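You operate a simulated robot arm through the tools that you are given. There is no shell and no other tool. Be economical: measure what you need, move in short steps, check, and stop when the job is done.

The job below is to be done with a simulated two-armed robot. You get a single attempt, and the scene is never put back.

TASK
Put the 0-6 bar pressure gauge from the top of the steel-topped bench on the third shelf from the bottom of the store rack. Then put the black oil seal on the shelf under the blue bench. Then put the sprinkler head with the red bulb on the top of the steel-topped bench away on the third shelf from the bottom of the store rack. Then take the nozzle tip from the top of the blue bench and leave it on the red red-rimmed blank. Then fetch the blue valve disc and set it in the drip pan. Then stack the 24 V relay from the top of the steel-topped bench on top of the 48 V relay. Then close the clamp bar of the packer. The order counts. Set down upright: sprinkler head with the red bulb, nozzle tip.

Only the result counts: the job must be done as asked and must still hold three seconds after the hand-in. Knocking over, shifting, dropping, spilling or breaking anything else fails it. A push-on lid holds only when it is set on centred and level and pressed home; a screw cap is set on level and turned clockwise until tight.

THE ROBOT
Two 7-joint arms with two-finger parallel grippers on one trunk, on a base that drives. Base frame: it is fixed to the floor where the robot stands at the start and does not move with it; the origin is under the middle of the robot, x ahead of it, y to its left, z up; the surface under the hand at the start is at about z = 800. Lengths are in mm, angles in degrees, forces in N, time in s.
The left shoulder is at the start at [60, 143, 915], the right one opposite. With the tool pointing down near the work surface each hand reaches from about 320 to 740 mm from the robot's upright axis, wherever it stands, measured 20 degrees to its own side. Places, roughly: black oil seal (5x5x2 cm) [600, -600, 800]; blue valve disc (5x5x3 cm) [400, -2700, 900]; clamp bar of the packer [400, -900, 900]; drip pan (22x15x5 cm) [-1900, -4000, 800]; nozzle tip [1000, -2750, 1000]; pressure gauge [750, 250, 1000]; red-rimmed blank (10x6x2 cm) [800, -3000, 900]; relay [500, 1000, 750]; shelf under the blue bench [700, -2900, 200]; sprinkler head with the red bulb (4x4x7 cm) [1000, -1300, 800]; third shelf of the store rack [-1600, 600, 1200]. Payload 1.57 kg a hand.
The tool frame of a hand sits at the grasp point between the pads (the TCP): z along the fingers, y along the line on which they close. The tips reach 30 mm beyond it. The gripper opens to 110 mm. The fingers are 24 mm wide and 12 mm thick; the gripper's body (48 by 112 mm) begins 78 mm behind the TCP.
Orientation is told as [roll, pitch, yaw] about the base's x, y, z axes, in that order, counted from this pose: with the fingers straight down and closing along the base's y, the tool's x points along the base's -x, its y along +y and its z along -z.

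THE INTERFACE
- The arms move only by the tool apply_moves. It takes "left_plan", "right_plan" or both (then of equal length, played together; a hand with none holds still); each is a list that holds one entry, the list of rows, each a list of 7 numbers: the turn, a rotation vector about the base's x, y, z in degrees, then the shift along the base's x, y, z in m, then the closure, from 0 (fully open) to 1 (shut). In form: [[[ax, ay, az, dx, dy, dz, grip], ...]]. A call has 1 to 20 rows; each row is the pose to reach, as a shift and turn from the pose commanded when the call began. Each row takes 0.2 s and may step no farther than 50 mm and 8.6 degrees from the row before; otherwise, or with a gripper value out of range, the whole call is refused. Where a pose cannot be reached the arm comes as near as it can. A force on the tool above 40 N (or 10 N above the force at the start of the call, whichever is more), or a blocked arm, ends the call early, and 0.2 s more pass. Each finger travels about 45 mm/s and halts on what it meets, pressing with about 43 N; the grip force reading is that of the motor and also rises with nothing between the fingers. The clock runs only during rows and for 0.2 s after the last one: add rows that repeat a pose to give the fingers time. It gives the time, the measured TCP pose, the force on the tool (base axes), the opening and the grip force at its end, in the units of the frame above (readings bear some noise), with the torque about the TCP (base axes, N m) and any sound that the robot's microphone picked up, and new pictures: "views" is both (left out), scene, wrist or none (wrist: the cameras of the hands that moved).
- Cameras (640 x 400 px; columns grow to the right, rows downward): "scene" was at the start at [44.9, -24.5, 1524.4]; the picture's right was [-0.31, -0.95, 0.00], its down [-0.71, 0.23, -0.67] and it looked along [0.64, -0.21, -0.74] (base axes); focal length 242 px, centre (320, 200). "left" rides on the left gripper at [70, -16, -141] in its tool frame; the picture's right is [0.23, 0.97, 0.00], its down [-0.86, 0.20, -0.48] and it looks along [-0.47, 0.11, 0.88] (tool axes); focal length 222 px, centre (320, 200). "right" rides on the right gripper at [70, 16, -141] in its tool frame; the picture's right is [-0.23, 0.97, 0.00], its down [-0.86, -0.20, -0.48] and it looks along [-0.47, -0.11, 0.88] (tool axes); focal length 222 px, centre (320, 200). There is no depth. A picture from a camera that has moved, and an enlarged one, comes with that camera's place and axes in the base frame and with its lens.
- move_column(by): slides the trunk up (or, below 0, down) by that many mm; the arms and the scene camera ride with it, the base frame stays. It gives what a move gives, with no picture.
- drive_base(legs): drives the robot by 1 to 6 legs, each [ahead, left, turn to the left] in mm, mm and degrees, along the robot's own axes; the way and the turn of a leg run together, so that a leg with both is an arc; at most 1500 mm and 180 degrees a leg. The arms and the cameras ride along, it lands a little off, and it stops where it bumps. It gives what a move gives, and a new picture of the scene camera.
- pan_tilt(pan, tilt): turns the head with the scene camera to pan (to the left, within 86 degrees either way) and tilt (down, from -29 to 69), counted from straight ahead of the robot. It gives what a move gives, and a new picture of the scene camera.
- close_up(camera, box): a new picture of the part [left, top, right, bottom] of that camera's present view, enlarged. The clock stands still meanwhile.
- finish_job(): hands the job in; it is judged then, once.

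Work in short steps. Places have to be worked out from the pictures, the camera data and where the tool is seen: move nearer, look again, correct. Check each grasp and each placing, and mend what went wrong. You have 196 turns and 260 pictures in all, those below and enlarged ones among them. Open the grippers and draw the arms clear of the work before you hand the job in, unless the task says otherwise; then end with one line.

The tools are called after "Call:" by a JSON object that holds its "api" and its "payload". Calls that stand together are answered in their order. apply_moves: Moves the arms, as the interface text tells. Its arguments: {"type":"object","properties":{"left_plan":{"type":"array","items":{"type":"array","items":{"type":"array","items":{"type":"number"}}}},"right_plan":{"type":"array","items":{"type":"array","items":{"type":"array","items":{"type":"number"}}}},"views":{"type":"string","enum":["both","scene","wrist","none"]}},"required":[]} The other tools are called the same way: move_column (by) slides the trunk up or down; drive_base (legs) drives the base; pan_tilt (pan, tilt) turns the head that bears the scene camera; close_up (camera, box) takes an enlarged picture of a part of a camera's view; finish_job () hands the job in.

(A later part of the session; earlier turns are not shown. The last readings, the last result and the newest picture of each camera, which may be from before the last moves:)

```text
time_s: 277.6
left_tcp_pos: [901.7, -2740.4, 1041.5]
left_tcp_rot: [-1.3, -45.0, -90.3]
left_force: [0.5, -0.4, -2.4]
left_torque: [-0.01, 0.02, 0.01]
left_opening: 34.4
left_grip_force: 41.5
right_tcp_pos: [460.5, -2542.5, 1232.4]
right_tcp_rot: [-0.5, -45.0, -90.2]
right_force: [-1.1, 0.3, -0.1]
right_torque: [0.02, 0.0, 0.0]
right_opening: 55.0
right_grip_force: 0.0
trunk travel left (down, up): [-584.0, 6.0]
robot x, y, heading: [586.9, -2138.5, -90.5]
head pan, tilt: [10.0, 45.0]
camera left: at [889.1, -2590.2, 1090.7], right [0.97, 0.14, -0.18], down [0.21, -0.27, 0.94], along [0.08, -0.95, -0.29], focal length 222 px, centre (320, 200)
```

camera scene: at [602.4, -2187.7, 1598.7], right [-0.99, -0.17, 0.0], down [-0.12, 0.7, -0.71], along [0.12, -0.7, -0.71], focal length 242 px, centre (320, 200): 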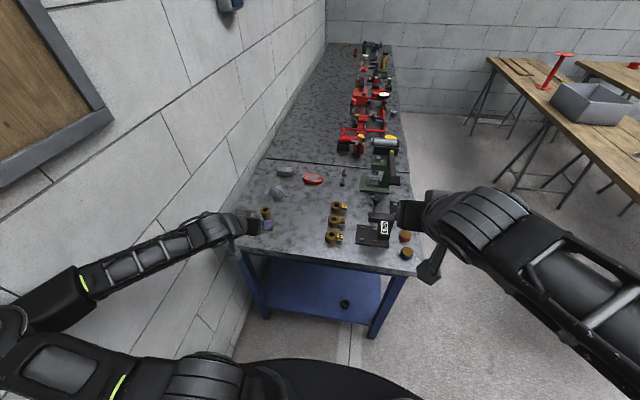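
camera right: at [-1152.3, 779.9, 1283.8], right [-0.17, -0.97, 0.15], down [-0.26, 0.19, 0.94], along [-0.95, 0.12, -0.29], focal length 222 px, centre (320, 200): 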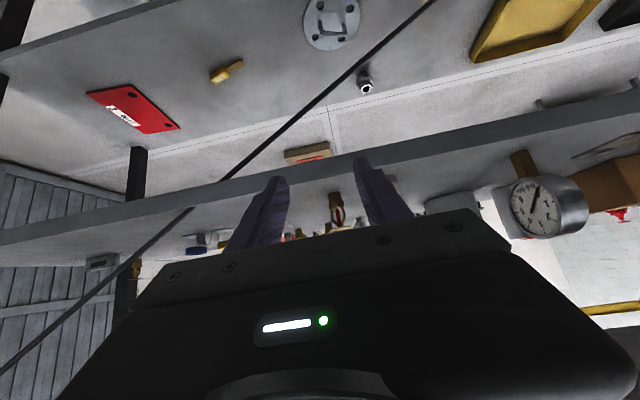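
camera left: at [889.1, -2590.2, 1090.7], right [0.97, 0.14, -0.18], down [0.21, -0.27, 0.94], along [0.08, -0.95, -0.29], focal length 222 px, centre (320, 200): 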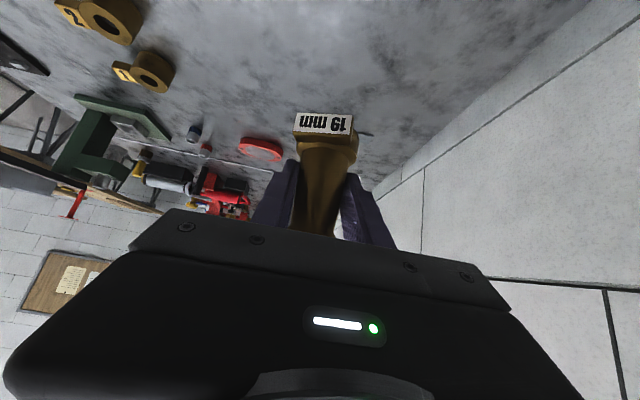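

Blank seen at about [781, -3014]. Drive ahead 115 mm.

Call:
{"api": "drive_base", "payload": {"legs": [[115, 0, 0.4]]}}

Call:
{"api": "apply_moves", "payload": {"left_plan": [[[0, 0, 0, -0.03, -0.02, 0, 0.92], [0, 0, 0, -0.06, -0.04, 0, 0.92], [0, 0, 0, -0.09, -0.06, 0, 0.92], [0, 0, 0, -0.12, -0.08, -0.0, 0.92], [0, 0, 0, -0.12, -0.08, -0.0, 0.92]]], "views": "both"}}

```text
time_s: 278.9
left_tcp_pos: [906.0, -2853.2, 1038.9]
left_tcp_rot: [-1.4, -44.8, -90.0]
left_force: [-0.8, -1.4, -2.3]
left_torque: [0.03, -0.03, -0.01]
left_opening: 34.6
left_grip_force: 42.2
right_tcp_pos: [463.7, -2659.4, 1231.2]
right_tcp_rot: [-0.6, -44.8, -89.6]
right_force: [1.3, -0.3, 0.1]
right_torque: [0.04, -0.02, -0.02]
right_opening: 55.0
right_grip_force: 0.1
trunk travel left (down, up): [-584.0, 6.0]
robot x, y, heading: [588.9, -2253.5, -89.8]
head pan, tilt: [10.0, 45.0]
camera scene: at [602.8, -2305.4, 1598.6], right [-0.98, -0.18, 0.0], down [-0.12, 0.7, -0.71], along [0.12, -0.69, -0.71], focal length 242 px, centre (320, 200)
```

scene: 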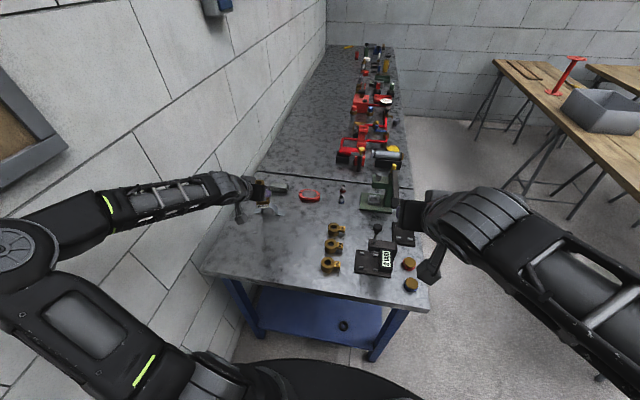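

```text
time_s: 280.1
left_tcp_pos: [785.8, -2933.0, 1040.3]
left_tcp_rot: [-1.3, -45.0, -89.8]
left_force: [0.4, 0.6, -2.8]
left_torque: [-0.02, -0.03, 0.03]
left_opening: 34.2
left_grip_force: 41.5
right_tcp_pos: [463.6, -2658.9, 1233.5]
right_tcp_rot: [-0.6, -45.1, -89.6]
right_force: [0.5, -0.6, 0.0]
right_torque: [0.01, 0.02, 0.0]
right_opening: 54.9
right_grip_force: 0.1
trunk travel left (down, up): [-584.0, 6.0]
robot x, y, heading: [591.1, -2249.6, -89.8]
head pan, tilt: [10.0, 45.0]
camera scene: at [603.2, -2303.0, 1598.7], right [-0.98, -0.18, 0.0], down [-0.13, 0.7, -0.71], along [0.12, -0.7, -0.71], focal length 242 px, centre (320, 200)
camera left: at [772.2, -2783.4, 1090.6], right [0.97, 0.15, -0.18], down [0.21, -0.27, 0.94], along [0.09, -0.95, -0.29], focal length 222 px, centre (320, 200)
```

scene: 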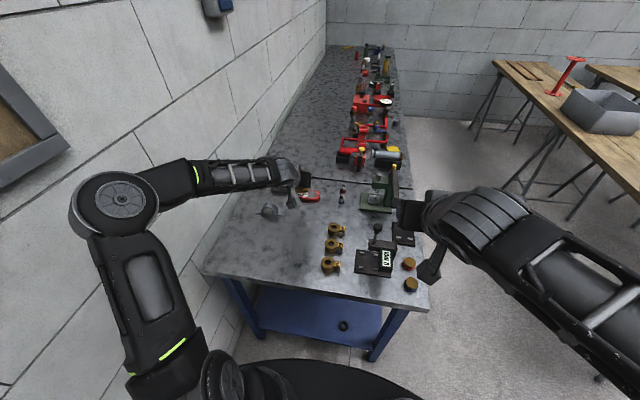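
left: 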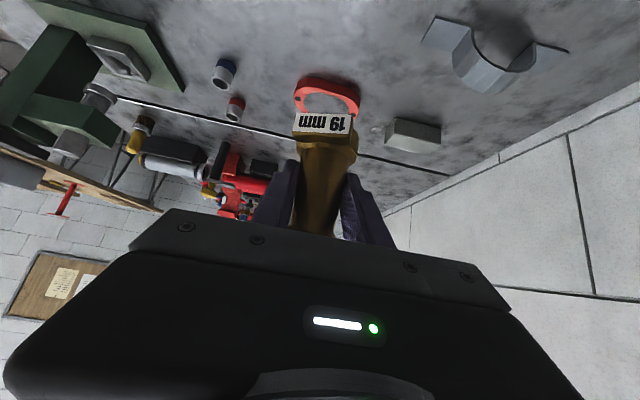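

The blank's centre is at about [780, -3025], its top about 20 mm above the bench. I move the nozzle above it at 30 mm clearance.

Call:
{"api": "apply_moves", "payload": {"left_plan": [[[0, 0, 0, -0.002, -0.04, -0.02, 0.92], [0, 0, 0, -0.004, -0.075, -0.05, 0.92], [0, 0, 0, -0.005, -0.092, -0.075, 0.92], [0, 0, 0, -0.005, -0.092, -0.08, 0.92]]], "views": "both"}}

Call:
{"api": "close_up", "payload": {"camera": "scene", "box": [270, 160, 350, 220]}}

Call:
{"api": "close_up", "payload": {"camera": "left", "box": [240, 50, 420, 170]}}

```text
time_s: 281.1
left_tcp_pos: [780.5, -3024.0, 960.5]
left_tcp_rot: [-1.3, -45.0, -89.9]
left_force: [0.0, -0.8, -1.9]
left_torque: [0.01, -0.02, -0.02]
left_opening: 34.2
left_grip_force: 42.3
right_tcp_pos: [463.2, -2659.3, 1231.8]
right_tcp_rot: [-0.6, -44.9, -89.7]
right_force: [0.5, 0.4, 0.7]
right_torque: [0.0, 0.02, 0.01]
right_opening: 54.9
right_grip_force: 0.0
trunk travel left (down, up): [-584.0, 6.0]
robot x, y, heading: [587.8, -2254.7, -89.9]
head pan, tilt: [10.0, 45.0]
camera scene: at [602.6, -2303.1, 1598.7], right [-0.98, -0.18, 0.0], down [-0.12, 0.7, -0.71], along [0.12, -0.7, -0.71], focal length 242 px, centre (320, 200)
camera left: at [767.0, -2874.9, 1010.4], right [0.97, 0.15, -0.18], down [0.21, -0.27, 0.94], along [0.09, -0.95, -0.29], focal length 222 px, centre (320, 200)
```

scene: 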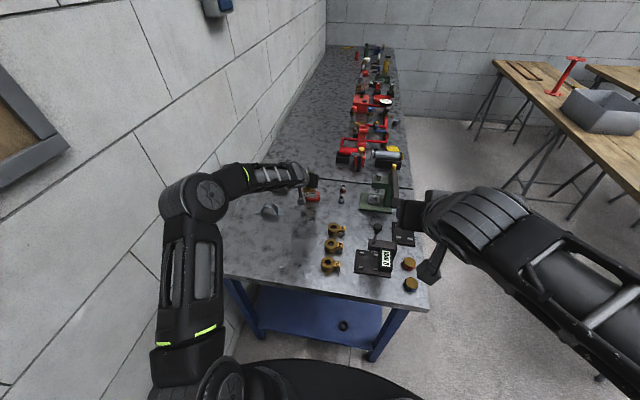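
left: 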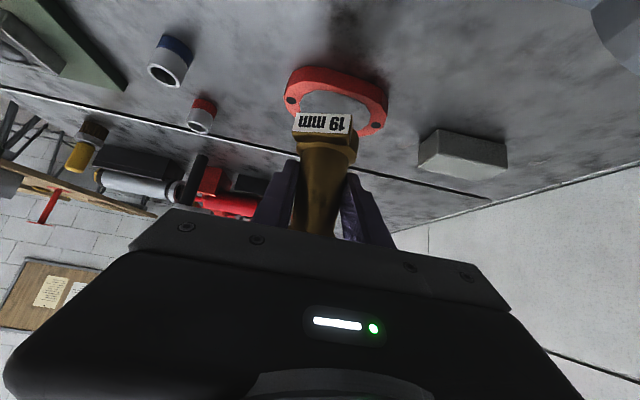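

```text
6.67 times, centred on (310, 190) of scene
camera zoom: at [602.6, -2303.1, 1598.7], right [-0.98, -0.18, 0.0], down [-0.12, 0.7, -0.71], along [0.12, -0.7, -0.71], focal length 1614 px, centre (387, 267)
```

zoom: 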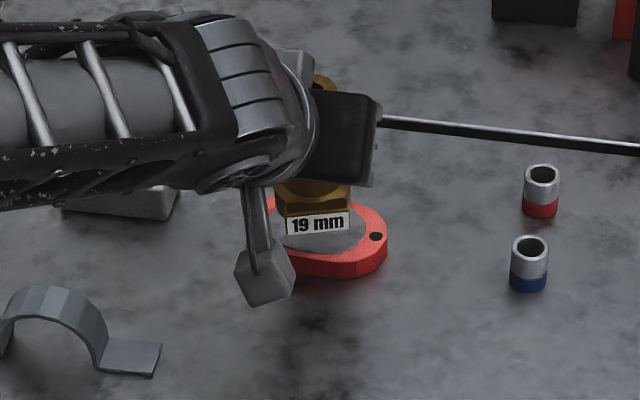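

```text
3.33 times, centred on (330, 110) of left
camera zoom: at [767.0, -2874.9, 1010.4], right [0.97, 0.15, -0.18], down [0.21, -0.27, 0.94], along [0.09, -0.95, -0.29], focal length 740 px, centre (287, 500)
```

zoom: 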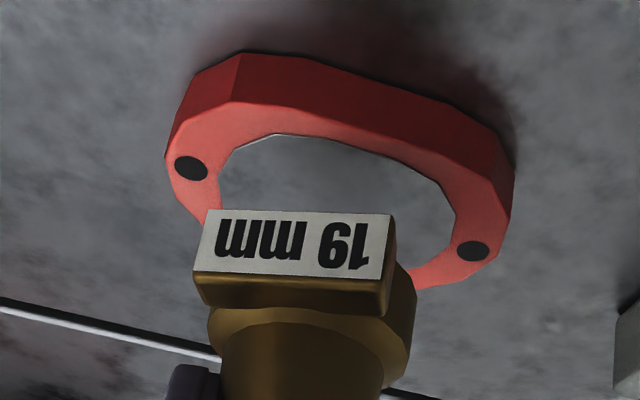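

The bolt holes put the blank's centre at [780, -3037]. I shift 13 mm further and lower gradually.

Call:
{"api": "apply_moves", "payload": {"left_plan": [[[0, 0, 0, 0, -0.013, 0, 0.92], [0, 0, 0, 0, -0.013, -0.01, 0.92], [0, 0, 0, 0, -0.013, -0.018, 0.92], [0, 0, 0, 0, -0.013, -0.022, 0.92]]], "views": "wrist"}}

Call:
{"api": "close_up", "payload": {"camera": "left", "box": [240, 50, 420, 170]}}

```text
time_s: 282.1
left_tcp_pos: [781.0, -3038.6, 938.6]
left_tcp_rot: [-1.3, -45.0, -89.9]
left_force: [0.0, 0.5, -1.6]
left_torque: [0.0, 0.01, -0.02]
left_opening: 34.3
left_grip_force: 41.7
right_tcp_pos: [463.8, -2659.1, 1231.3]
right_tcp_rot: [-0.6, -45.0, -89.5]
right_force: [-0.3, -0.4, 0.3]
right_torque: [0.0, -0.01, -0.01]
right_opening: 55.0
right_grip_force: 0.2
trunk travel left (down, up): [-584.0, 6.0]
robot x, y, heading: [584.4, -2251.5, -89.5]
head pan, tilt: [10.0, 45.0]
camera left: at [767.4, -2887.8, 988.5], right [0.97, 0.15, -0.18], down [0.21, -0.27, 0.94], along [0.09, -0.95, -0.29], focal length 222 px, centre (320, 200)
```

left: 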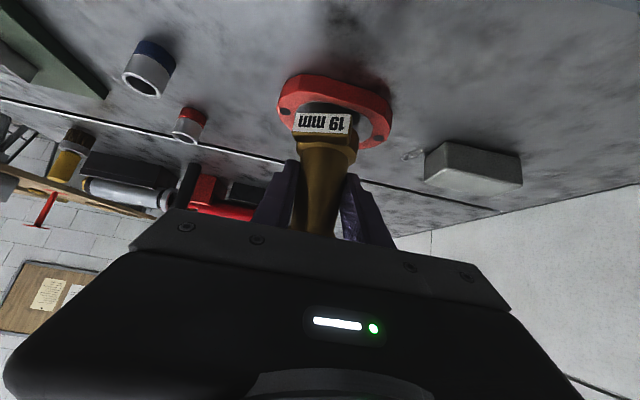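

```text
3.33 times, centred on (330, 110) of left
camera zoom: at [767.4, -2887.8, 988.5], right [0.97, 0.15, -0.18], down [0.21, -0.27, 0.94], along [0.09, -0.95, -0.29], focal length 740 px, centre (287, 500)
```

zoom: 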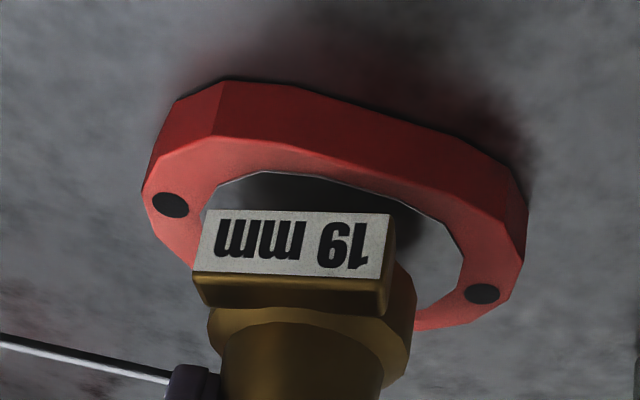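

Nozzle base is centred over the blank. Lower to contact in small steps.

Call:
{"api": "apply_moves", "payload": {"left_plan": [[[0, 0, 0, 0, 0, -0.003, 0.92], [0, 0, 0, 0, 0, -0.005, 0.92], [0, 0, 0, 0, 0, -0.007, 0.92], [0, 0, 0, 0, 0, -0.008, 0.92]]], "views": "none"}}

```text
time_s: 283.1
left_tcp_pos: [781.2, -3037.0, 929.6]
left_tcp_rot: [-1.2, -45.1, -90.1]
left_force: [-0.1, -0.4, -3.5]
left_torque: [0.01, -0.01, -0.02]
left_opening: 34.3
left_grip_force: 41.5
right_tcp_pos: [464.0, -2658.4, 1231.4]
right_tcp_rot: [-0.6, -45.0, -89.6]
right_force: [-0.7, -0.1, -0.6]
right_torque: [-0.03, 0.02, -0.01]
right_opening: 55.1
right_grip_force: 0.0
trunk travel left (down, up): [-584.0, 6.0]
robot x, y, heading: [590.8, -2252.4, -89.9]
head pan, tilt: [10.0, 45.0]
```

Call:
{"api": "apply_moves", "payload": {"left_plan": [[[0, 0, 0, 0, 0, -0.0015, 0.92], [0, 0, 0, 0, 0, -0.003, 0.92], [0, 0, 0, 0, 0, -0.004, 0.92]]], "views": "none"}}

```text
time_s: 283.9
left_tcp_pos: [780.8, -3038.2, 927.2]
left_tcp_rot: [-1.3, -45.0, -89.8]
left_force: [-0.2, 0.2, -2.0]
left_torque: [0.03, -0.02, 0.0]
left_opening: 34.4
left_grip_force: 42.0
right_tcp_pos: [464.6, -2658.6, 1232.1]
right_tcp_rot: [-0.6, -44.9, -89.6]
right_force: [0.1, 0.9, -0.4]
right_torque: [0.02, 0.02, 0.02]
right_opening: 55.1
right_grip_force: 0.0
trunk travel left (down, up): [-584.0, 6.0]
robot x, y, heading: [589.6, -2251.0, -89.8]
head pan, tilt: [10.0, 45.0]
```

Call:
{"api": "apply_moves", "payload": {"left_plan": [[[0, 0, 0, 0, 0, -0.001, 0.92], [0, 0, 0, 0, 0, -0.002, 0.92], [0, 0, 0, 0, 0, -0.003, 0.92], [0, 0, 0, 0, 0, -0.004, 0.92]]], "views": "wrist"}}

```text
time_s: 284.9
left_tcp_pos: [780.4, -3037.2, 927.3]
left_tcp_rot: [-1.1, -45.4, -89.9]
left_force: [1.0, 0.4, 16.9]
left_torque: [0.47, -0.2, -0.05]
left_opening: 34.3
left_grip_force: 41.9
right_tcp_pos: [463.8, -2656.4, 1233.0]
right_tcp_rot: [-0.5, -45.1, -89.5]
right_force: [0.7, 0.3, 1.4]
right_torque: [0.05, -0.01, -0.02]
right_opening: 55.1
right_grip_force: 0.1
trunk travel left (down, up): [-584.0, 6.0]
robot x, y, heading: [584.5, -2250.1, -89.9]
head pan, tilt: [10.0, 45.0]
camera left: at [767.6, -2887.4, 975.6], right [0.97, 0.15, -0.18], down [0.21, -0.26, 0.94], along [0.09, -0.95, -0.29], focal length 222 px, centre (320, 200)
```

left: 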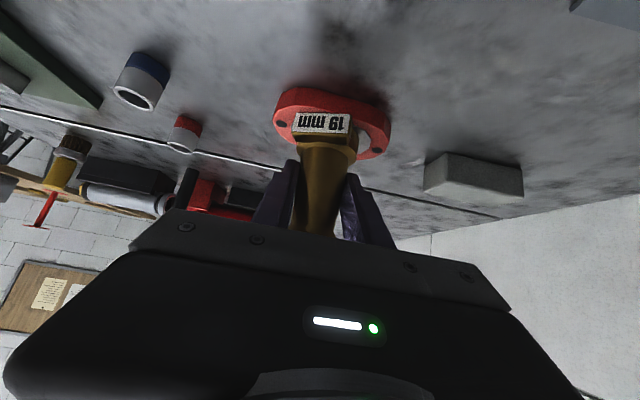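

Contact (17 N). Relieve, open, and withdraw horizontally.

Call:
{"api": "apply_moves", "payload": {"left_plan": [[[0, 0, 0, 0, 0, 0.0035, 0.92], [0, 0, 0, 0, 0, 0.0035, 0.8], [0, 0, 0, 0, 0, 0.0035, 0.65], [0, 0, 0, 0, 0, 0.0035, 0.5], [0, 0, 0, 0, 0, 0.0035, 0.35], [0, 0, 0, 0, 0.03, 0.005, 0.35], [0, 0, 0, 0, 0.07, 0.015, 0.35], [0, 0, 0, 0, 0.11, 0.04, 0.35], [0, 0, 0, 0, 0.13, 0.08, 0.35]]], "views": "both"}}

Call:
{"api": "close_up", "payload": {"camera": "scene", "box": [270, 150, 350, 220]}}

```text
time_s: 286.9
left_tcp_pos: [780.6, -2905.9, 1003.9]
left_tcp_rot: [-1.4, -45.1, -89.8]
left_force: [0.4, 0.2, 0.5]
left_torque: [0.0, -0.01, 0.01]
left_opening: 71.4
left_grip_force: 0.2
right_tcp_pos: [464.0, -2658.5, 1232.9]
right_tcp_rot: [-0.7, -45.1, -89.5]
right_force: [0.2, 0.6, 0.0]
right_torque: [-0.02, 0.02, -0.01]
right_opening: 54.9
right_grip_force: 0.1
trunk travel left (down, up): [-584.0, 6.0]
robot x, y, heading: [590.9, -2254.2, -90.1]
head pan, tilt: [10.0, 45.0]
camera scene: at [602.8, -2302.1, 1598.6], right [-0.98, -0.18, 0.0], down [-0.12, 0.7, -0.71], along [0.12, -0.7, -0.71], focal length 242 px, centre (320, 200)
camera left: at [767.5, -2755.6, 1052.5], right [0.97, 0.15, -0.18], down [0.21, -0.27, 0.94], along [0.09, -0.95, -0.29], focal length 222 px, centre (320, 200)
```

scene: 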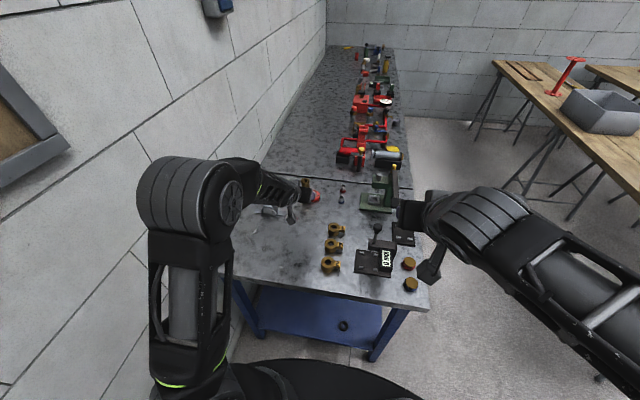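
left: 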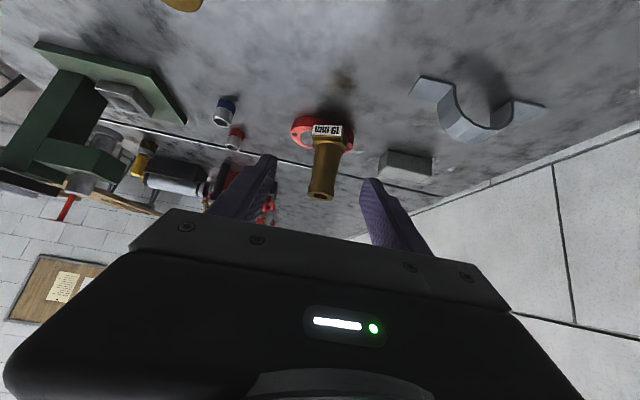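

```text
5.71 times, centred on (310, 185) of scene
camera zoom: at [602.8, -2302.1, 1598.6], right [-0.98, -0.18, 0.0], down [-0.12, 0.7, -0.71], along [0.12, -0.7, -0.71], focal length 1383 px, centre (377, 286)
```

zoom: 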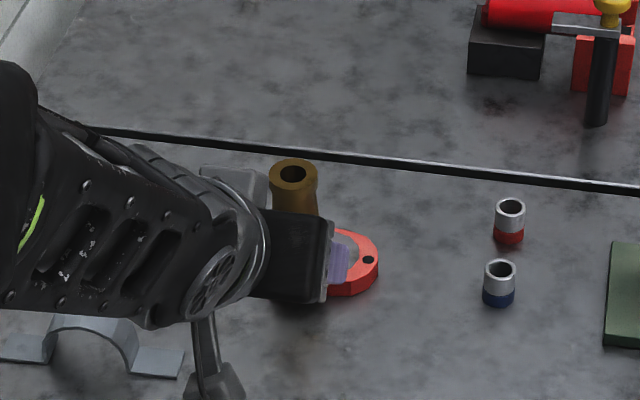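

The nozzle stands on the blank. I retract the left hand and view the blue valve disc with the right wrist camera.

Call:
{"api": "apply_moves", "payload": {"left_plan": [[[0, 0, 0, 0, 0.04, 0.03, 0.35], [0, 0, 0, 0, 0.08, 0.06, 0.35], [0, 0, 0, 0, 0.12, 0.09, 0.35], [0, 0, 0, 0, 0.16, 0.12, 0.35], [0, 0, 0, 0, 0.2, 0.14, 0.35]]], "right_plan": [[[0, 0, 0, -0.01, 0.0, -0.04, 0.35], [0, 0, 0, -0.02, 0, -0.08, 0.35], [0, 0, 0, -0.03, 0, -0.12, 0.35], [0, 0, 0, -0.04, 0.01, -0.16, 0.35], [0, 0, 0, -0.05, 0.02, -0.2, 0.35]]], "views": "both"}}

Call:
{"api": "close_up", "payload": {"camera": "scene", "box": [340, 210, 440, 300]}}

```text
time_s: 288.1
left_tcp_pos: [781.2, -2707.5, 1142.7]
left_tcp_rot: [-1.1, -44.9, -90.0]
left_force: [-0.2, -0.8, -0.1]
left_torque: [0.02, -0.01, 0.06]
left_opening: 71.6
left_grip_force: 0.0
right_tcp_pos: [424.4, -2714.8, 1065.2]
right_tcp_rot: [-0.4, -44.7, -89.9]
right_force: [0.3, 0.4, -0.5]
right_torque: [0.01, -0.01, 0.0]
right_opening: 71.4
right_grip_force: 0.1
right hand out of reach, approached as far as the arm can: row 3, 4, 5
trunk travel left (down, up): [-584.0, 6.0]
robot x, y, heading: [590.9, -2252.0, -89.9]
head pan, tilt: [10.0, 45.0]
camera scene: at [600.0, -2303.8, 1598.6], right [-0.98, -0.18, 0.0], down [-0.12, 0.7, -0.71], along [0.13, -0.7, -0.71], focal length 242 px, centre (320, 200)
camera right: at [441.6, -2566.1, 1118.5], right [0.97, -0.16, 0.16], down [-0.2, -0.27, 0.94], along [-0.11, -0.95, -0.3], focal length 222 px, centre (320, 200)
camera left: at [765.8, -2557.7, 1193.1], right [0.97, 0.15, -0.17], down [0.21, -0.27, 0.94], along [0.09, -0.95, -0.29], focal length 222 px, centre (320, 200)
```

scene: 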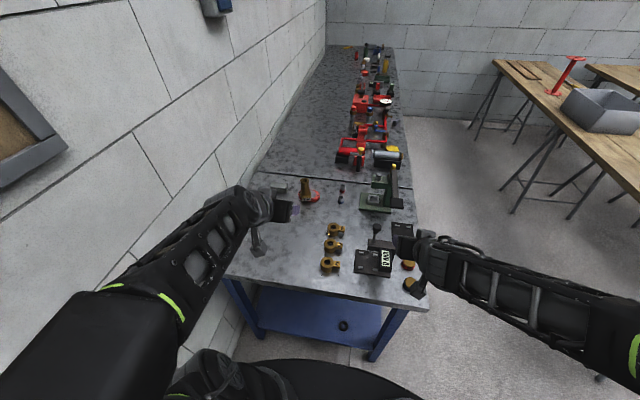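
right: 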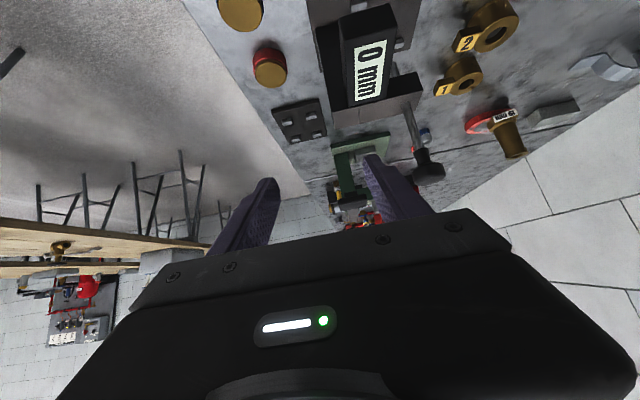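
left: 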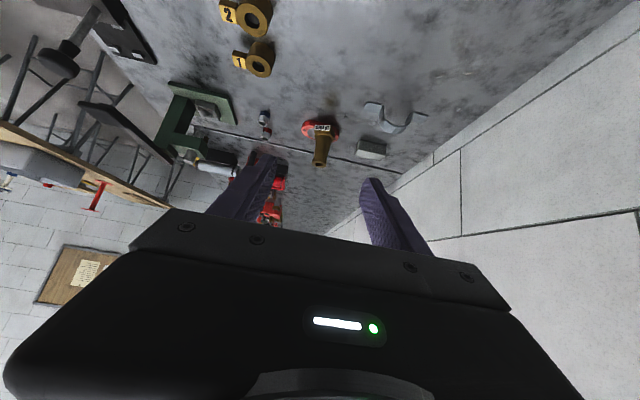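

```text
4.44 times, centred on (390, 255) of scene
camera zoom: at [600.0, -2303.8, 1598.6], right [-0.98, -0.18, 0.0], down [-0.12, 0.7, -0.71], along [0.13, -0.7, -0.71], focal length 1076 px, centre (9, -44)
```

zoom: 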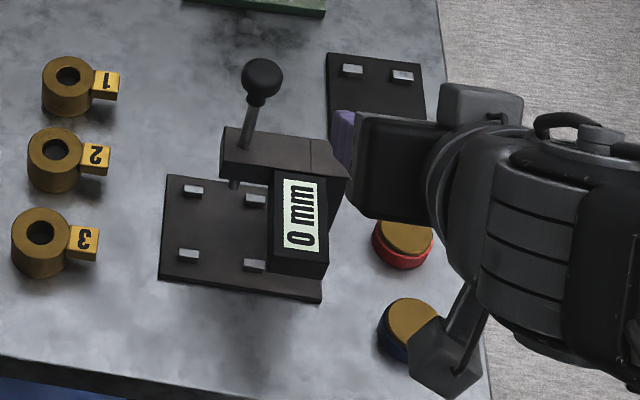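

The arm is again too close to the body; I back off 130 mm and look again at the disc.

Call:
{"api": "drive_base", "payload": {"legs": [[-130, 0, 0]]}}

Call:
{"api": "apply_moves", "payload": {"right_plan": [[[0, 0, 0, -0.01, 0, -0.01, 0.35], [0, 0, 0, -0.02, 0, -0.02, 0.35]]], "views": "wrist"}}

```text
time_s: 289.3
left_tcp_pos: [781.5, -2576.0, 1143.8]
left_tcp_rot: [-1.3, -45.2, -89.9]
left_force: [0.2, 0.4, -0.1]
left_torque: [0.0, -0.02, -0.03]
left_opening: 71.4
left_grip_force: 0.1
right_tcp_pos: [426.9, -2583.2, 1068.7]
right_tcp_rot: [-0.6, -44.8, -89.6]
right_force: [0.0, 0.4, -0.4]
right_torque: [-0.05, 0.02, -0.01]
right_opening: 71.5
right_grip_force: 0.0
trunk travel left (down, up): [-584.0, 6.0]
robot x, y, heading: [584.5, -2121.4, -89.6]
head pan, tilt: [10.0, 45.0]
camera scene: at [602.1, -2170.7, 1598.7], right [-0.98, -0.18, 0.0], down [-0.13, 0.69, -0.71], along [0.13, -0.7, -0.71], focal length 242 px, centre (320, 200)
```

scene: 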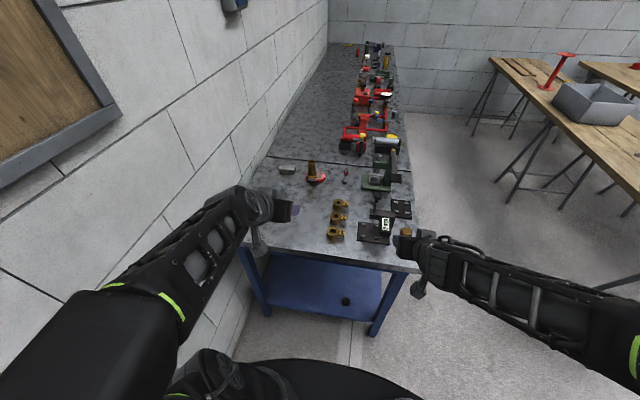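

```text
time_s: 289.9
left_tcp_pos: [781.3, -2577.6, 1143.1]
left_tcp_rot: [-1.3, -44.9, -89.9]
left_force: [0.0, -0.2, -0.5]
left_torque: [-0.01, 0.02, 0.01]
left_opening: 71.2
left_grip_force: 0.0
right_tcp_pos: [406.5, -2594.4, 1050.0]
right_tcp_rot: [-0.7, -44.8, -89.6]
right_force: [-0.2, -0.1, 0.8]
right_torque: [0.02, -0.01, -0.02]
right_opening: 71.3
right_grip_force: 0.0
right hand out of reach, approached as far as the arm can: row 1, 2
trunk travel left (down, up): [-584.0, 6.0]
robot x, y, heading: [584.4, -2123.3, -89.8]
head pan, tilt: [10.0, 45.0]
camera right: at [423.6, -2444.7, 1102.7], right [0.97, -0.16, 0.15], down [-0.19, -0.27, 0.94], along [-0.11, -0.95, -0.3], focal length 222 px, centre (320, 200)
```

right: 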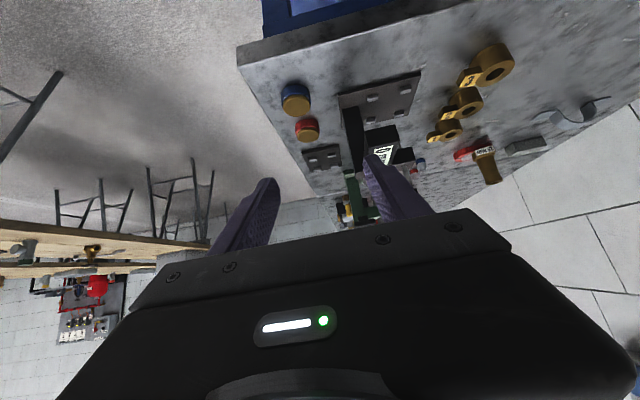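

Move to the pre-grasp above and behind the disc.

Call:
{"api": "apply_moves", "payload": {"right_plan": [[[0, 0, 0, -0.006, -0.01, -0.035, 0.35], [0, 0, 0, -0.012, -0.02, -0.07, 0.35], [0, 0, 0, -0.018, -0.03, -0.097, 0.35], [0, 0, 0, -0.018, -0.03, -0.097, 0.35]]], "views": "both"}}

```text
time_s: 290.9
left_tcp_pos: [782.4, -2577.1, 1143.5]
left_tcp_rot: [-1.3, -45.0, -89.8]
left_force: [0.7, -0.8, 0.3]
left_torque: [0.06, 0.0, 0.01]
left_opening: 71.2
left_grip_force: 0.2
right_tcp_pos: [389.7, -2623.1, 952.7]
right_tcp_rot: [-0.6, -44.9, -89.8]
right_force: [-0.6, 0.3, 0.7]
right_torque: [-0.01, -0.02, 0.01]
right_opening: 71.4
right_grip_force: 0.1
trunk travel left (down, up): [-584.0, 6.0]
robot x, y, heading: [589.0, -2125.4, -89.7]
head pan, tilt: [10.0, 45.0]
camera scene: at [602.6, -2172.1, 1598.7], right [-0.98, -0.18, 0.0], down [-0.13, 0.7, -0.71], along [0.13, -0.7, -0.71], focal length 242 px, centre (320, 200)
camera right: at [406.1, -2474.2, 1005.2], right [0.97, -0.16, 0.15], down [-0.19, -0.27, 0.94], along [-0.11, -0.95, -0.29], focal length 222 px, centre (320, 200)
```

scene: 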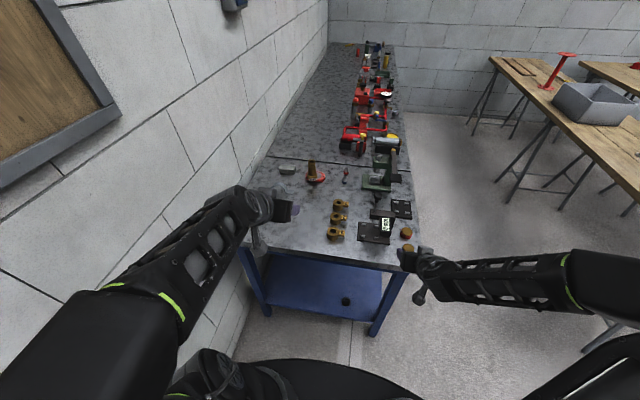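
right: 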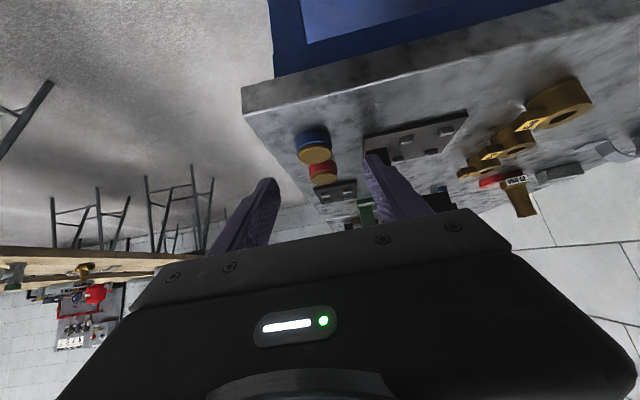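

Disc centre triangulates to [384, -2686, 877]. I narrow the opening to 63 mm and advance.

Call:
{"api": "apply_moves", "payload": {"right_plan": [[[0, 0, 0, -0.003, -0.012, -0.015, 0.43], [0, 0, 0, -0.006, -0.024, -0.03, 0.43], [0, 0, 0, -0.006, -0.036, -0.045, 0.43], [0, 0, 0, -0.006, -0.046, -0.056, 0.43]]], "views": "wrist"}}

Call:
{"api": "close_up", "payload": {"camera": "scene", "box": [350, 200, 450, 290]}}

```text
time_s: 291.9
left_tcp_pos: [781.0, -2576.7, 1143.8]
left_tcp_rot: [-1.1, -45.0, -89.9]
left_force: [0.2, -0.5, 0.1]
left_torque: [0.01, 0.02, -0.01]
left_opening: 71.5
left_grip_force: 0.0
right_tcp_pos: [382.9, -2670.0, 895.6]
right_tcp_rot: [-0.5, -44.8, -89.6]
right_force: [-0.3, 0.0, -0.4]
right_torque: [-0.02, 0.02, -0.01]
right_opening: 62.6
right_grip_force: 0.1
trunk travel left (down, up): [-584.0, 6.0]
robot x, y, heading: [590.2, -2116.0, -89.9]
head pan, tilt: [10.0, 45.0]
camera right: at [399.3, -2521.4, 949.3], right [0.97, -0.16, 0.15], down [-0.19, -0.27, 0.94], along [-0.11, -0.95, -0.29], focal length 222 px, centre (320, 200)
```

right: 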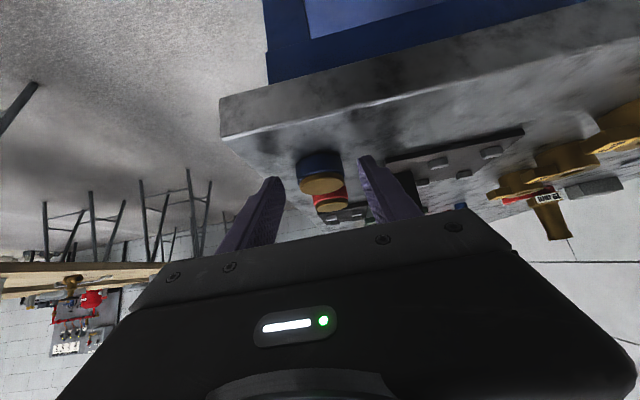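

```text
4.44 times, centred on (400, 245) of scene
camera zoom: at [601.9, -2173.1, 1598.7], right [-0.98, -0.18, 0.0], down [-0.13, 0.7, -0.71], along [0.13, -0.7, -0.71], focal length 1076 px, centre (-36, 0)
```

zoom: 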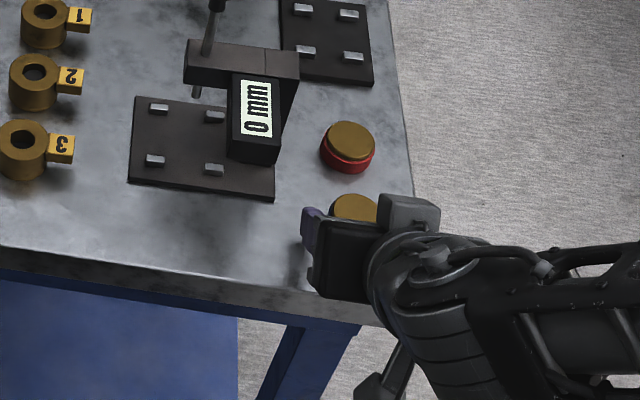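

Disc sits between the tips. Slightly further in, then close.

Call:
{"api": "apply_moves", "payload": {"right_plan": [[[0, 0, 0, 0.001, -0.005, -0.003, 0.43], [0, 0, 0, 0.001, -0.005, -0.003, 0.55], [0, 0, 0, 0.001, -0.005, -0.003, 0.65], [0, 0, 0, 0.001, -0.005, -0.003, 0.75], [0, 0, 0, 0.001, -0.005, -0.003, 0.75], [0, 0, 0, 0.001, -0.005, -0.003, 0.75]]], "views": "wrist"}}

```text
time_s: 293.3
left_tcp_pos: [781.6, -2577.4, 1143.7]
left_tcp_rot: [-1.3, -44.9, -89.9]
left_force: [0.8, 0.0, 0.1]
left_torque: [0.01, 0.04, -0.02]
left_opening: 71.7
left_grip_force: 0.0
right_tcp_pos: [383.6, -2674.7, 894.4]
right_tcp_rot: [-0.5, -44.8, -89.6]
right_force: [-1.9, -0.2, 0.5]
right_torque: [-0.06, -0.02, 0.01]
right_opening: 39.8
right_grip_force: 42.7
trunk travel left (down, up): [-584.0, 6.0]
robot x, y, heading: [587.3, -2122.6, -89.6]
head pan, tilt: [10.0, 45.0]
camera right: at [400.8, -2525.8, 946.6], right [0.97, -0.16, 0.15], down [-0.19, -0.27, 0.94], along [-0.11, -0.95, -0.29], focal length 222 px, centre (320, 200)
```

right: 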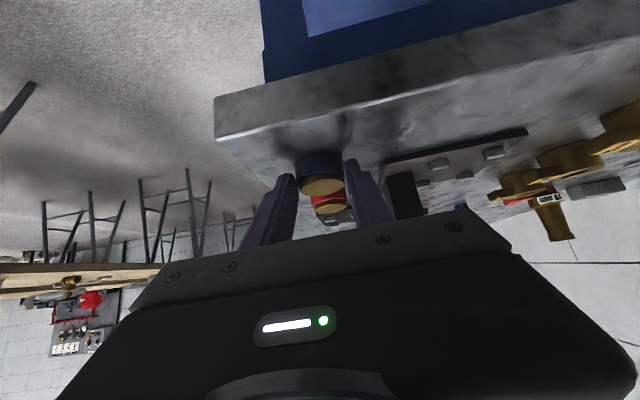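

The grip (40 mm) may be ahead of the disc's centre; I reopen, advance 8 mm and grip again.

Call:
{"api": "apply_moves", "payload": {"right_plan": [[[0, 0, 0, 0, 0, 0, 0.6], [0, 0, 0, 0, 0, 0, 0.45], [0, 0, 0, 0, 0, 0, 0.45], [0, 0, 0, 0, -0.008, -0.0005, 0.45], [0, 0, 0, 0, -0.008, -0.0005, 0.6], [0, 0, 0, 0, -0.008, -0.0005, 0.75], [0, 0, 0, 0, -0.008, -0.0005, 0.75], [0, 0, 0, 0, -0.008, -0.0005, 0.75]]], "views": "wrist"}}

```text
time_s: 295.1
left_tcp_pos: [781.8, -2576.8, 1142.3]
left_tcp_rot: [-1.4, -45.0, -89.9]
left_force: [-0.4, -0.3, -0.5]
left_torque: [-0.02, 0.02, -0.03]
left_opening: 71.4
left_grip_force: 0.1
right_tcp_pos: [384.3, -2683.1, 895.0]
right_tcp_rot: [-0.6, -44.8, -89.7]
right_force: [-0.5, 0.4, 0.7]
right_torque: [0.02, -0.05, -0.02]
right_opening: 40.9
right_grip_force: 38.1
trunk travel left (down, up): [-584.0, 6.0]
robot x, y, heading: [584.7, -2125.8, -89.9]
head pan, tilt: [10.0, 45.0]
camera right: at [400.7, -2533.4, 946.3], right [0.97, -0.16, 0.15], down [-0.19, -0.27, 0.94], along [-0.11, -0.95, -0.29], focal length 222 px, centre (320, 200)
```

right: 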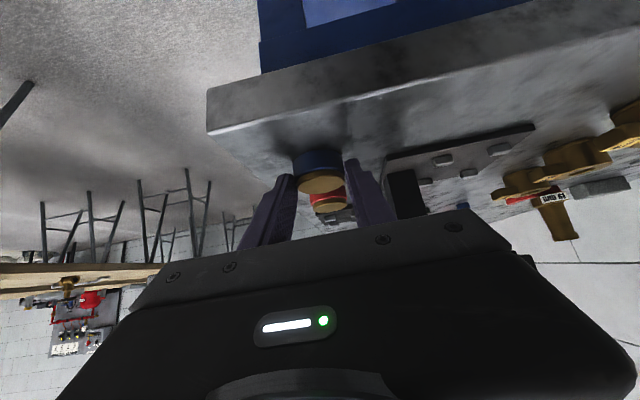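

Grip 41 mm on the brass part, now nearer centre. I lift 60 mm and check.

Call:
{"api": "apply_moves", "payload": {"right_plan": [[[0, 0, 0, 0, 0, 0.01, 0.78], [0, 0, 0, 0, 0, 0.025, 0.78], [0, 0, 0, 0, 0, 0.045, 0.78], [0, 0, 0, 0, 0, 0.06, 0.78]]], "views": "wrist"}}

```text
time_s: 296.1
left_tcp_pos: [781.4, -2577.2, 1142.3]
left_tcp_rot: [-1.4, -45.0, -90.0]
left_force: [1.5, 0.5, 0.3]
left_torque: [0.02, 0.01, 0.0]
left_opening: 71.5
left_grip_force: 0.1
right_tcp_pos: [384.7, -2682.0, 953.5]
right_tcp_rot: [-0.6, -44.7, -89.6]
right_force: [-0.8, 0.7, -2.3]
right_torque: [0.01, 0.02, 0.01]
right_opening: 40.8
right_grip_force: 42.6
trunk travel left (down, up): [-584.0, 6.0]
robot x, y, heading: [587.6, -2123.4, -89.7]
head pan, tilt: [10.0, 45.0]
camera right: at [400.4, -2533.7, 1006.2], right [0.97, -0.16, 0.15], down [-0.19, -0.27, 0.94], along [-0.11, -0.95, -0.29], focal length 222 px, centre (320, 200)
```

right: 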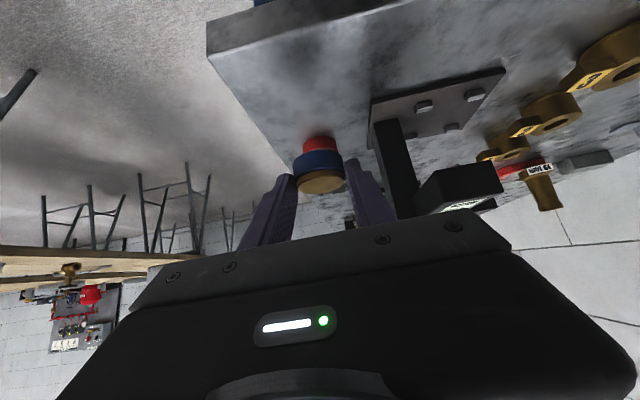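

Disc held. I raise and draw it in, then drive out towards the wooden tables to look for the drip pan.

Call:
{"api": "apply_moves", "payload": {"right_plan": [[[0, 0, 0, 0, 0.01, 0.04, 0.78], [0, 0, 0, 0, 0.03, 0.08, 0.78], [0, 0, 0, 0, 0.06, 0.11, 0.78], [0, 0, 0, 0, 0.09, 0.14, 0.78]]], "views": "none"}}

Call:
{"api": "drive_base", "payload": {"legs": [[-100, 0, 0], [0, -1400, 0]]}}

Call:
{"api": "pan_tilt", "payload": {"pan": -25, "tilt": 25}}

```text
time_s: 297.1
left_tcp_pos: [781.1, -2576.1, 1143.2]
left_tcp_rot: [-1.4, -45.1, -89.9]
left_force: [0.7, -0.1, -0.4]
left_torque: [-0.02, -0.01, 0.0]
left_opening: 71.5
left_grip_force: 0.0
right_tcp_pos: [384.9, -2591.6, 1095.8]
right_tcp_rot: [-0.6, -45.0, -89.5]
right_force: [0.0, -0.2, -3.0]
right_torque: [0.02, -0.02, 0.01]
right_opening: 40.5
right_grip_force: 42.7
trunk travel left (down, up): [-584.0, 6.0]
robot x, y, heading: [586.3, -2118.9, -89.8]
head pan, tilt: [10.0, 45.0]
```

```text
time_s: 305.0
left_tcp_pos: [-634.1, -2485.9, 1143.1]
left_tcp_rot: [-1.2, -45.1, -89.4]
left_force: [-0.7, -0.2, 0.4]
left_torque: [-0.02, -0.01, -0.01]
left_opening: 71.6
left_grip_force: 0.0
right_tcp_pos: [-1031.5, -2504.9, 1094.4]
right_tcp_rot: [-0.6, -44.8, -89.0]
right_force: [0.0, 0.3, -2.3]
right_torque: [0.05, 0.0, 0.01]
right_opening: 41.0
right_grip_force: 42.6
trunk travel left (down, up): [-584.0, 6.0]
robot x, y, heading: [-828.7, -2034.3, -89.4]
head pan, tilt: [10.0, 45.0]
camera scene: at [-817.5, -2082.9, 1598.7], right [-0.98, -0.19, 0.0], down [-0.13, 0.69, -0.71], along [0.13, -0.69, -0.71], focal length 242 px, centre (320, 200)
```

scene: 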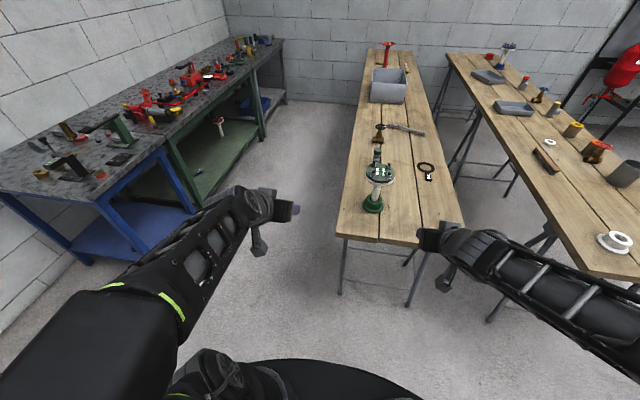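

```text
time_s: 306.0
left_tcp_pos: [-634.4, -2485.3, 1142.6]
left_tcp_rot: [-1.3, -45.0, -89.4]
left_force: [0.2, -0.4, 0.4]
left_torque: [0.0, 0.02, 0.0]
left_opening: 71.5
left_grip_force: 0.0
right_tcp_pos: [-1030.2, -2504.3, 1095.1]
right_tcp_rot: [-0.6, -44.8, -89.2]
right_force: [-0.3, 0.8, -2.6]
right_torque: [0.04, -0.02, 0.03]
right_opening: 41.2
right_grip_force: 42.8
trunk travel left (down, up): [-584.0, 6.0]
robot x, y, heading: [-834.4, -2031.2, -89.1]
head pan, tilt: [-25.0, 25.0]
camera scene: at [-870.1, -2087.0, 1629.2], right [-0.91, 0.41, 0.0], down [0.17, 0.39, -0.91], along [-0.37, -0.83, -0.42], focal length 242 px, centre (320, 200)
```

scene: 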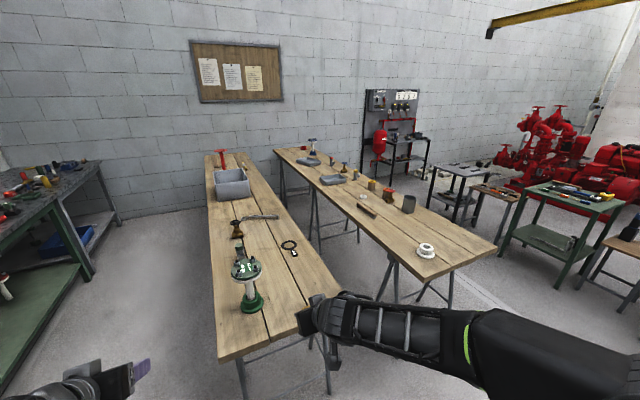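

The pan is on the second wooden table (x -1724…-2336); the aisle between is too narrow, so I must reach from its far side. I drive on to look there.

Call:
{"api": "drive_base", "payload": {"legs": [[0, -1500, 0], [0, -400, 0]]}}

Call:
{"api": "pan_tilt", "payload": {"pan": 0, "tilt": 30}}

```text
time_s: 315.6
left_tcp_pos: [-2557.2, -2506.6, 1142.5]
left_tcp_rot: [-1.2, -45.0, -90.0]
left_force: [-0.2, -0.5, 0.7]
left_torque: [0.01, 0.0, 0.01]
left_opening: 71.6
left_grip_force: 0.1
right_tcp_pos: [-2954.5, -2520.8, 1095.2]
right_tcp_rot: [-0.7, -44.8, -89.8]
right_force: [-0.1, 0.3, -3.1]
right_torque: [0.02, 0.01, 0.0]
right_opening: 40.9
right_grip_force: 43.0
trunk travel left (down, up): [-584.0, 6.0]
robot x, y, heading: [-2752.2, -2052.5, -90.0]
head pan, tilt: [-25.0, 25.0]
camera scene: at [-2789.7, -2105.5, 1629.2], right [-0.91, 0.42, 0.0], down [0.18, 0.38, -0.91], along [-0.38, -0.82, -0.42], focal length 242 px, centre (320, 200)
```

scene: 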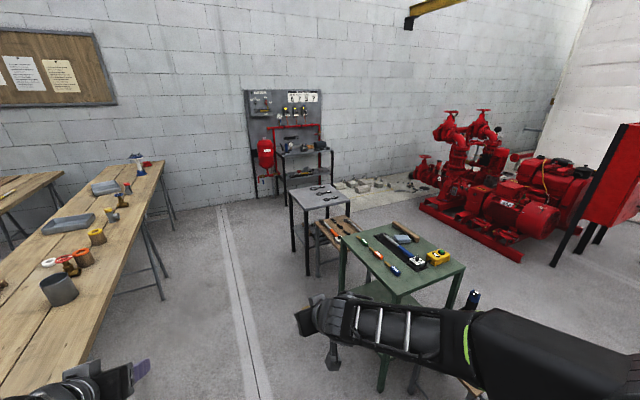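

```text
time_s: 316.5
left_tcp_pos: [-2556.8, -2506.5, 1143.2]
left_tcp_rot: [-1.2, -45.0, -89.9]
left_force: [0.6, -0.4, -0.8]
left_torque: [-0.01, 0.02, 0.0]
left_opening: 71.3
left_grip_force: 0.0
right_tcp_pos: [-2953.7, -2521.2, 1095.3]
right_tcp_rot: [-0.6, -44.8, -89.7]
right_force: [-0.3, 0.1, -2.5]
right_torque: [0.08, -0.02, -0.04]
right_opening: 40.9
right_grip_force: 42.8
trunk travel left (down, up): [-584.0, 6.0]
robot x, y, heading: [-2749.0, -2050.2, -90.1]
head pan, tilt: [0.0, 30.0]
camera scene: at [-2749.8, -2112.3, 1621.3], right [-1.0, 0.0, 0.0], down [0.0, 0.5, -0.87], along [0.0, -0.87, -0.5], focal length 242 px, centre (320, 200)
```

scene: 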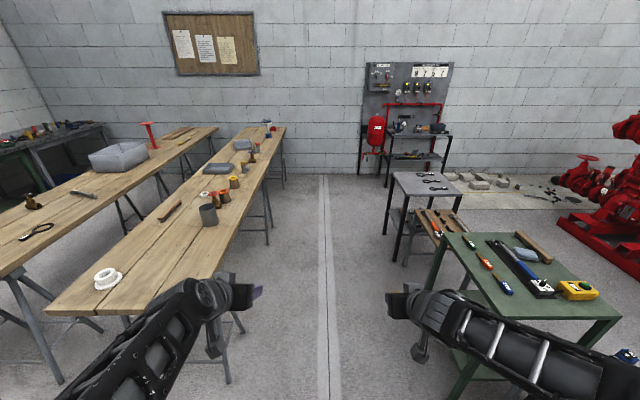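

A corridor about 1.1 m wide runs on that side; the pan is at about [-1915, -4169]. I drive along it and turn to face the table.

Call:
{"api": "drive_base", "payload": {"legs": [[965, 40, 0], [965, 40, 0], [0, 0, 90]]}}

Call:
{"api": "pan_tilt", "payload": {"pan": -15, "tilt": 45}}

```text
time_s: 329.9
left_tcp_pos: [-2206.5, -3775.1, 1142.8]
left_tcp_rot: [-1.2, -45.0, 0.8]
left_force: [-0.4, 0.2, 0.4]
left_torque: [-0.01, 0.01, 0.01]
left_opening: 71.7
left_grip_force: 0.0
right_tcp_pos: [-2186.9, -4171.8, 1094.4]
right_tcp_rot: [-0.5, -44.8, 1.0]
right_force: [0.0, -0.1, -2.5]
right_torque: [0.03, -0.01, -0.01]
right_opening: 40.9
right_grip_force: 43.0
trunk travel left (down, up): [-584.0, 6.0]
robot x, y, heading: [-2660.7, -3973.3, 0.7]
head pan, tilt: [0.0, 30.0]
camera scene: at [-2600.1, -3972.0, 1621.3], right [0.01, -1.0, 0.0], down [-0.5, -0.01, -0.87], along [0.87, 0.01, -0.5], focal length 242 px, centre (320, 200)
```

scene: 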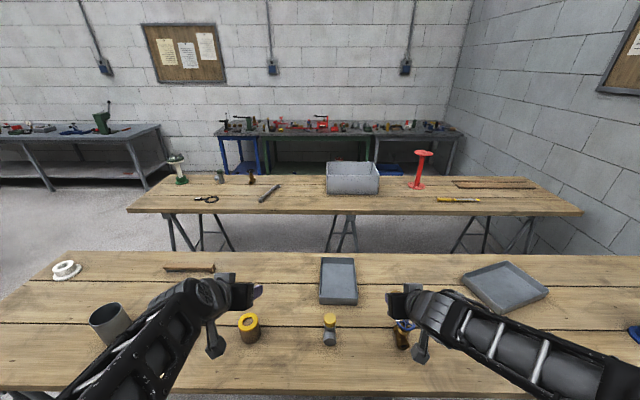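

```text
time_s: 330.7
left_tcp_pos: [-2207.9, -3773.6, 1143.6]
left_tcp_rot: [-1.2, -44.9, 0.8]
left_force: [-0.5, -0.9, 0.8]
left_torque: [-0.02, 0.02, -0.01]
left_opening: 71.7
left_grip_force: 0.0
right_tcp_pos: [-2189.3, -4170.7, 1095.5]
right_tcp_rot: [-0.5, -44.9, 1.1]
right_force: [-0.5, 0.4, -2.3]
right_torque: [-0.01, 0.01, -0.03]
right_opening: 40.9
right_grip_force: 42.9
trunk travel left (down, up): [-584.0, 6.0]
robot x, y, heading: [-2666.6, -3973.0, 0.8]
head pan, tilt: [-15.0, 45.0]
camera scene: at [-2611.6, -3993.2, 1598.7], right [-0.24, -0.97, 0.0], down [-0.69, 0.17, -0.71], along [0.69, -0.17, -0.71], focal length 242 px, centre (320, 200)
```

scene: 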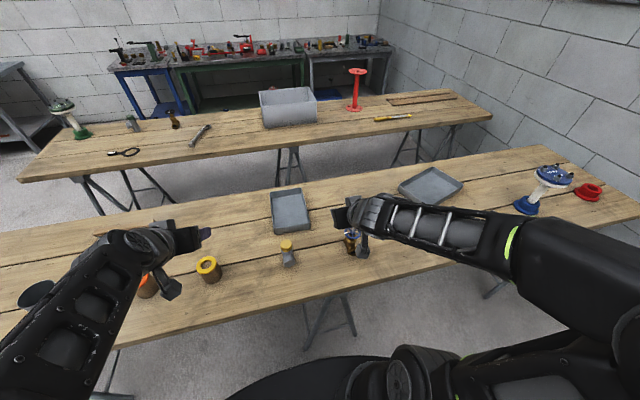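

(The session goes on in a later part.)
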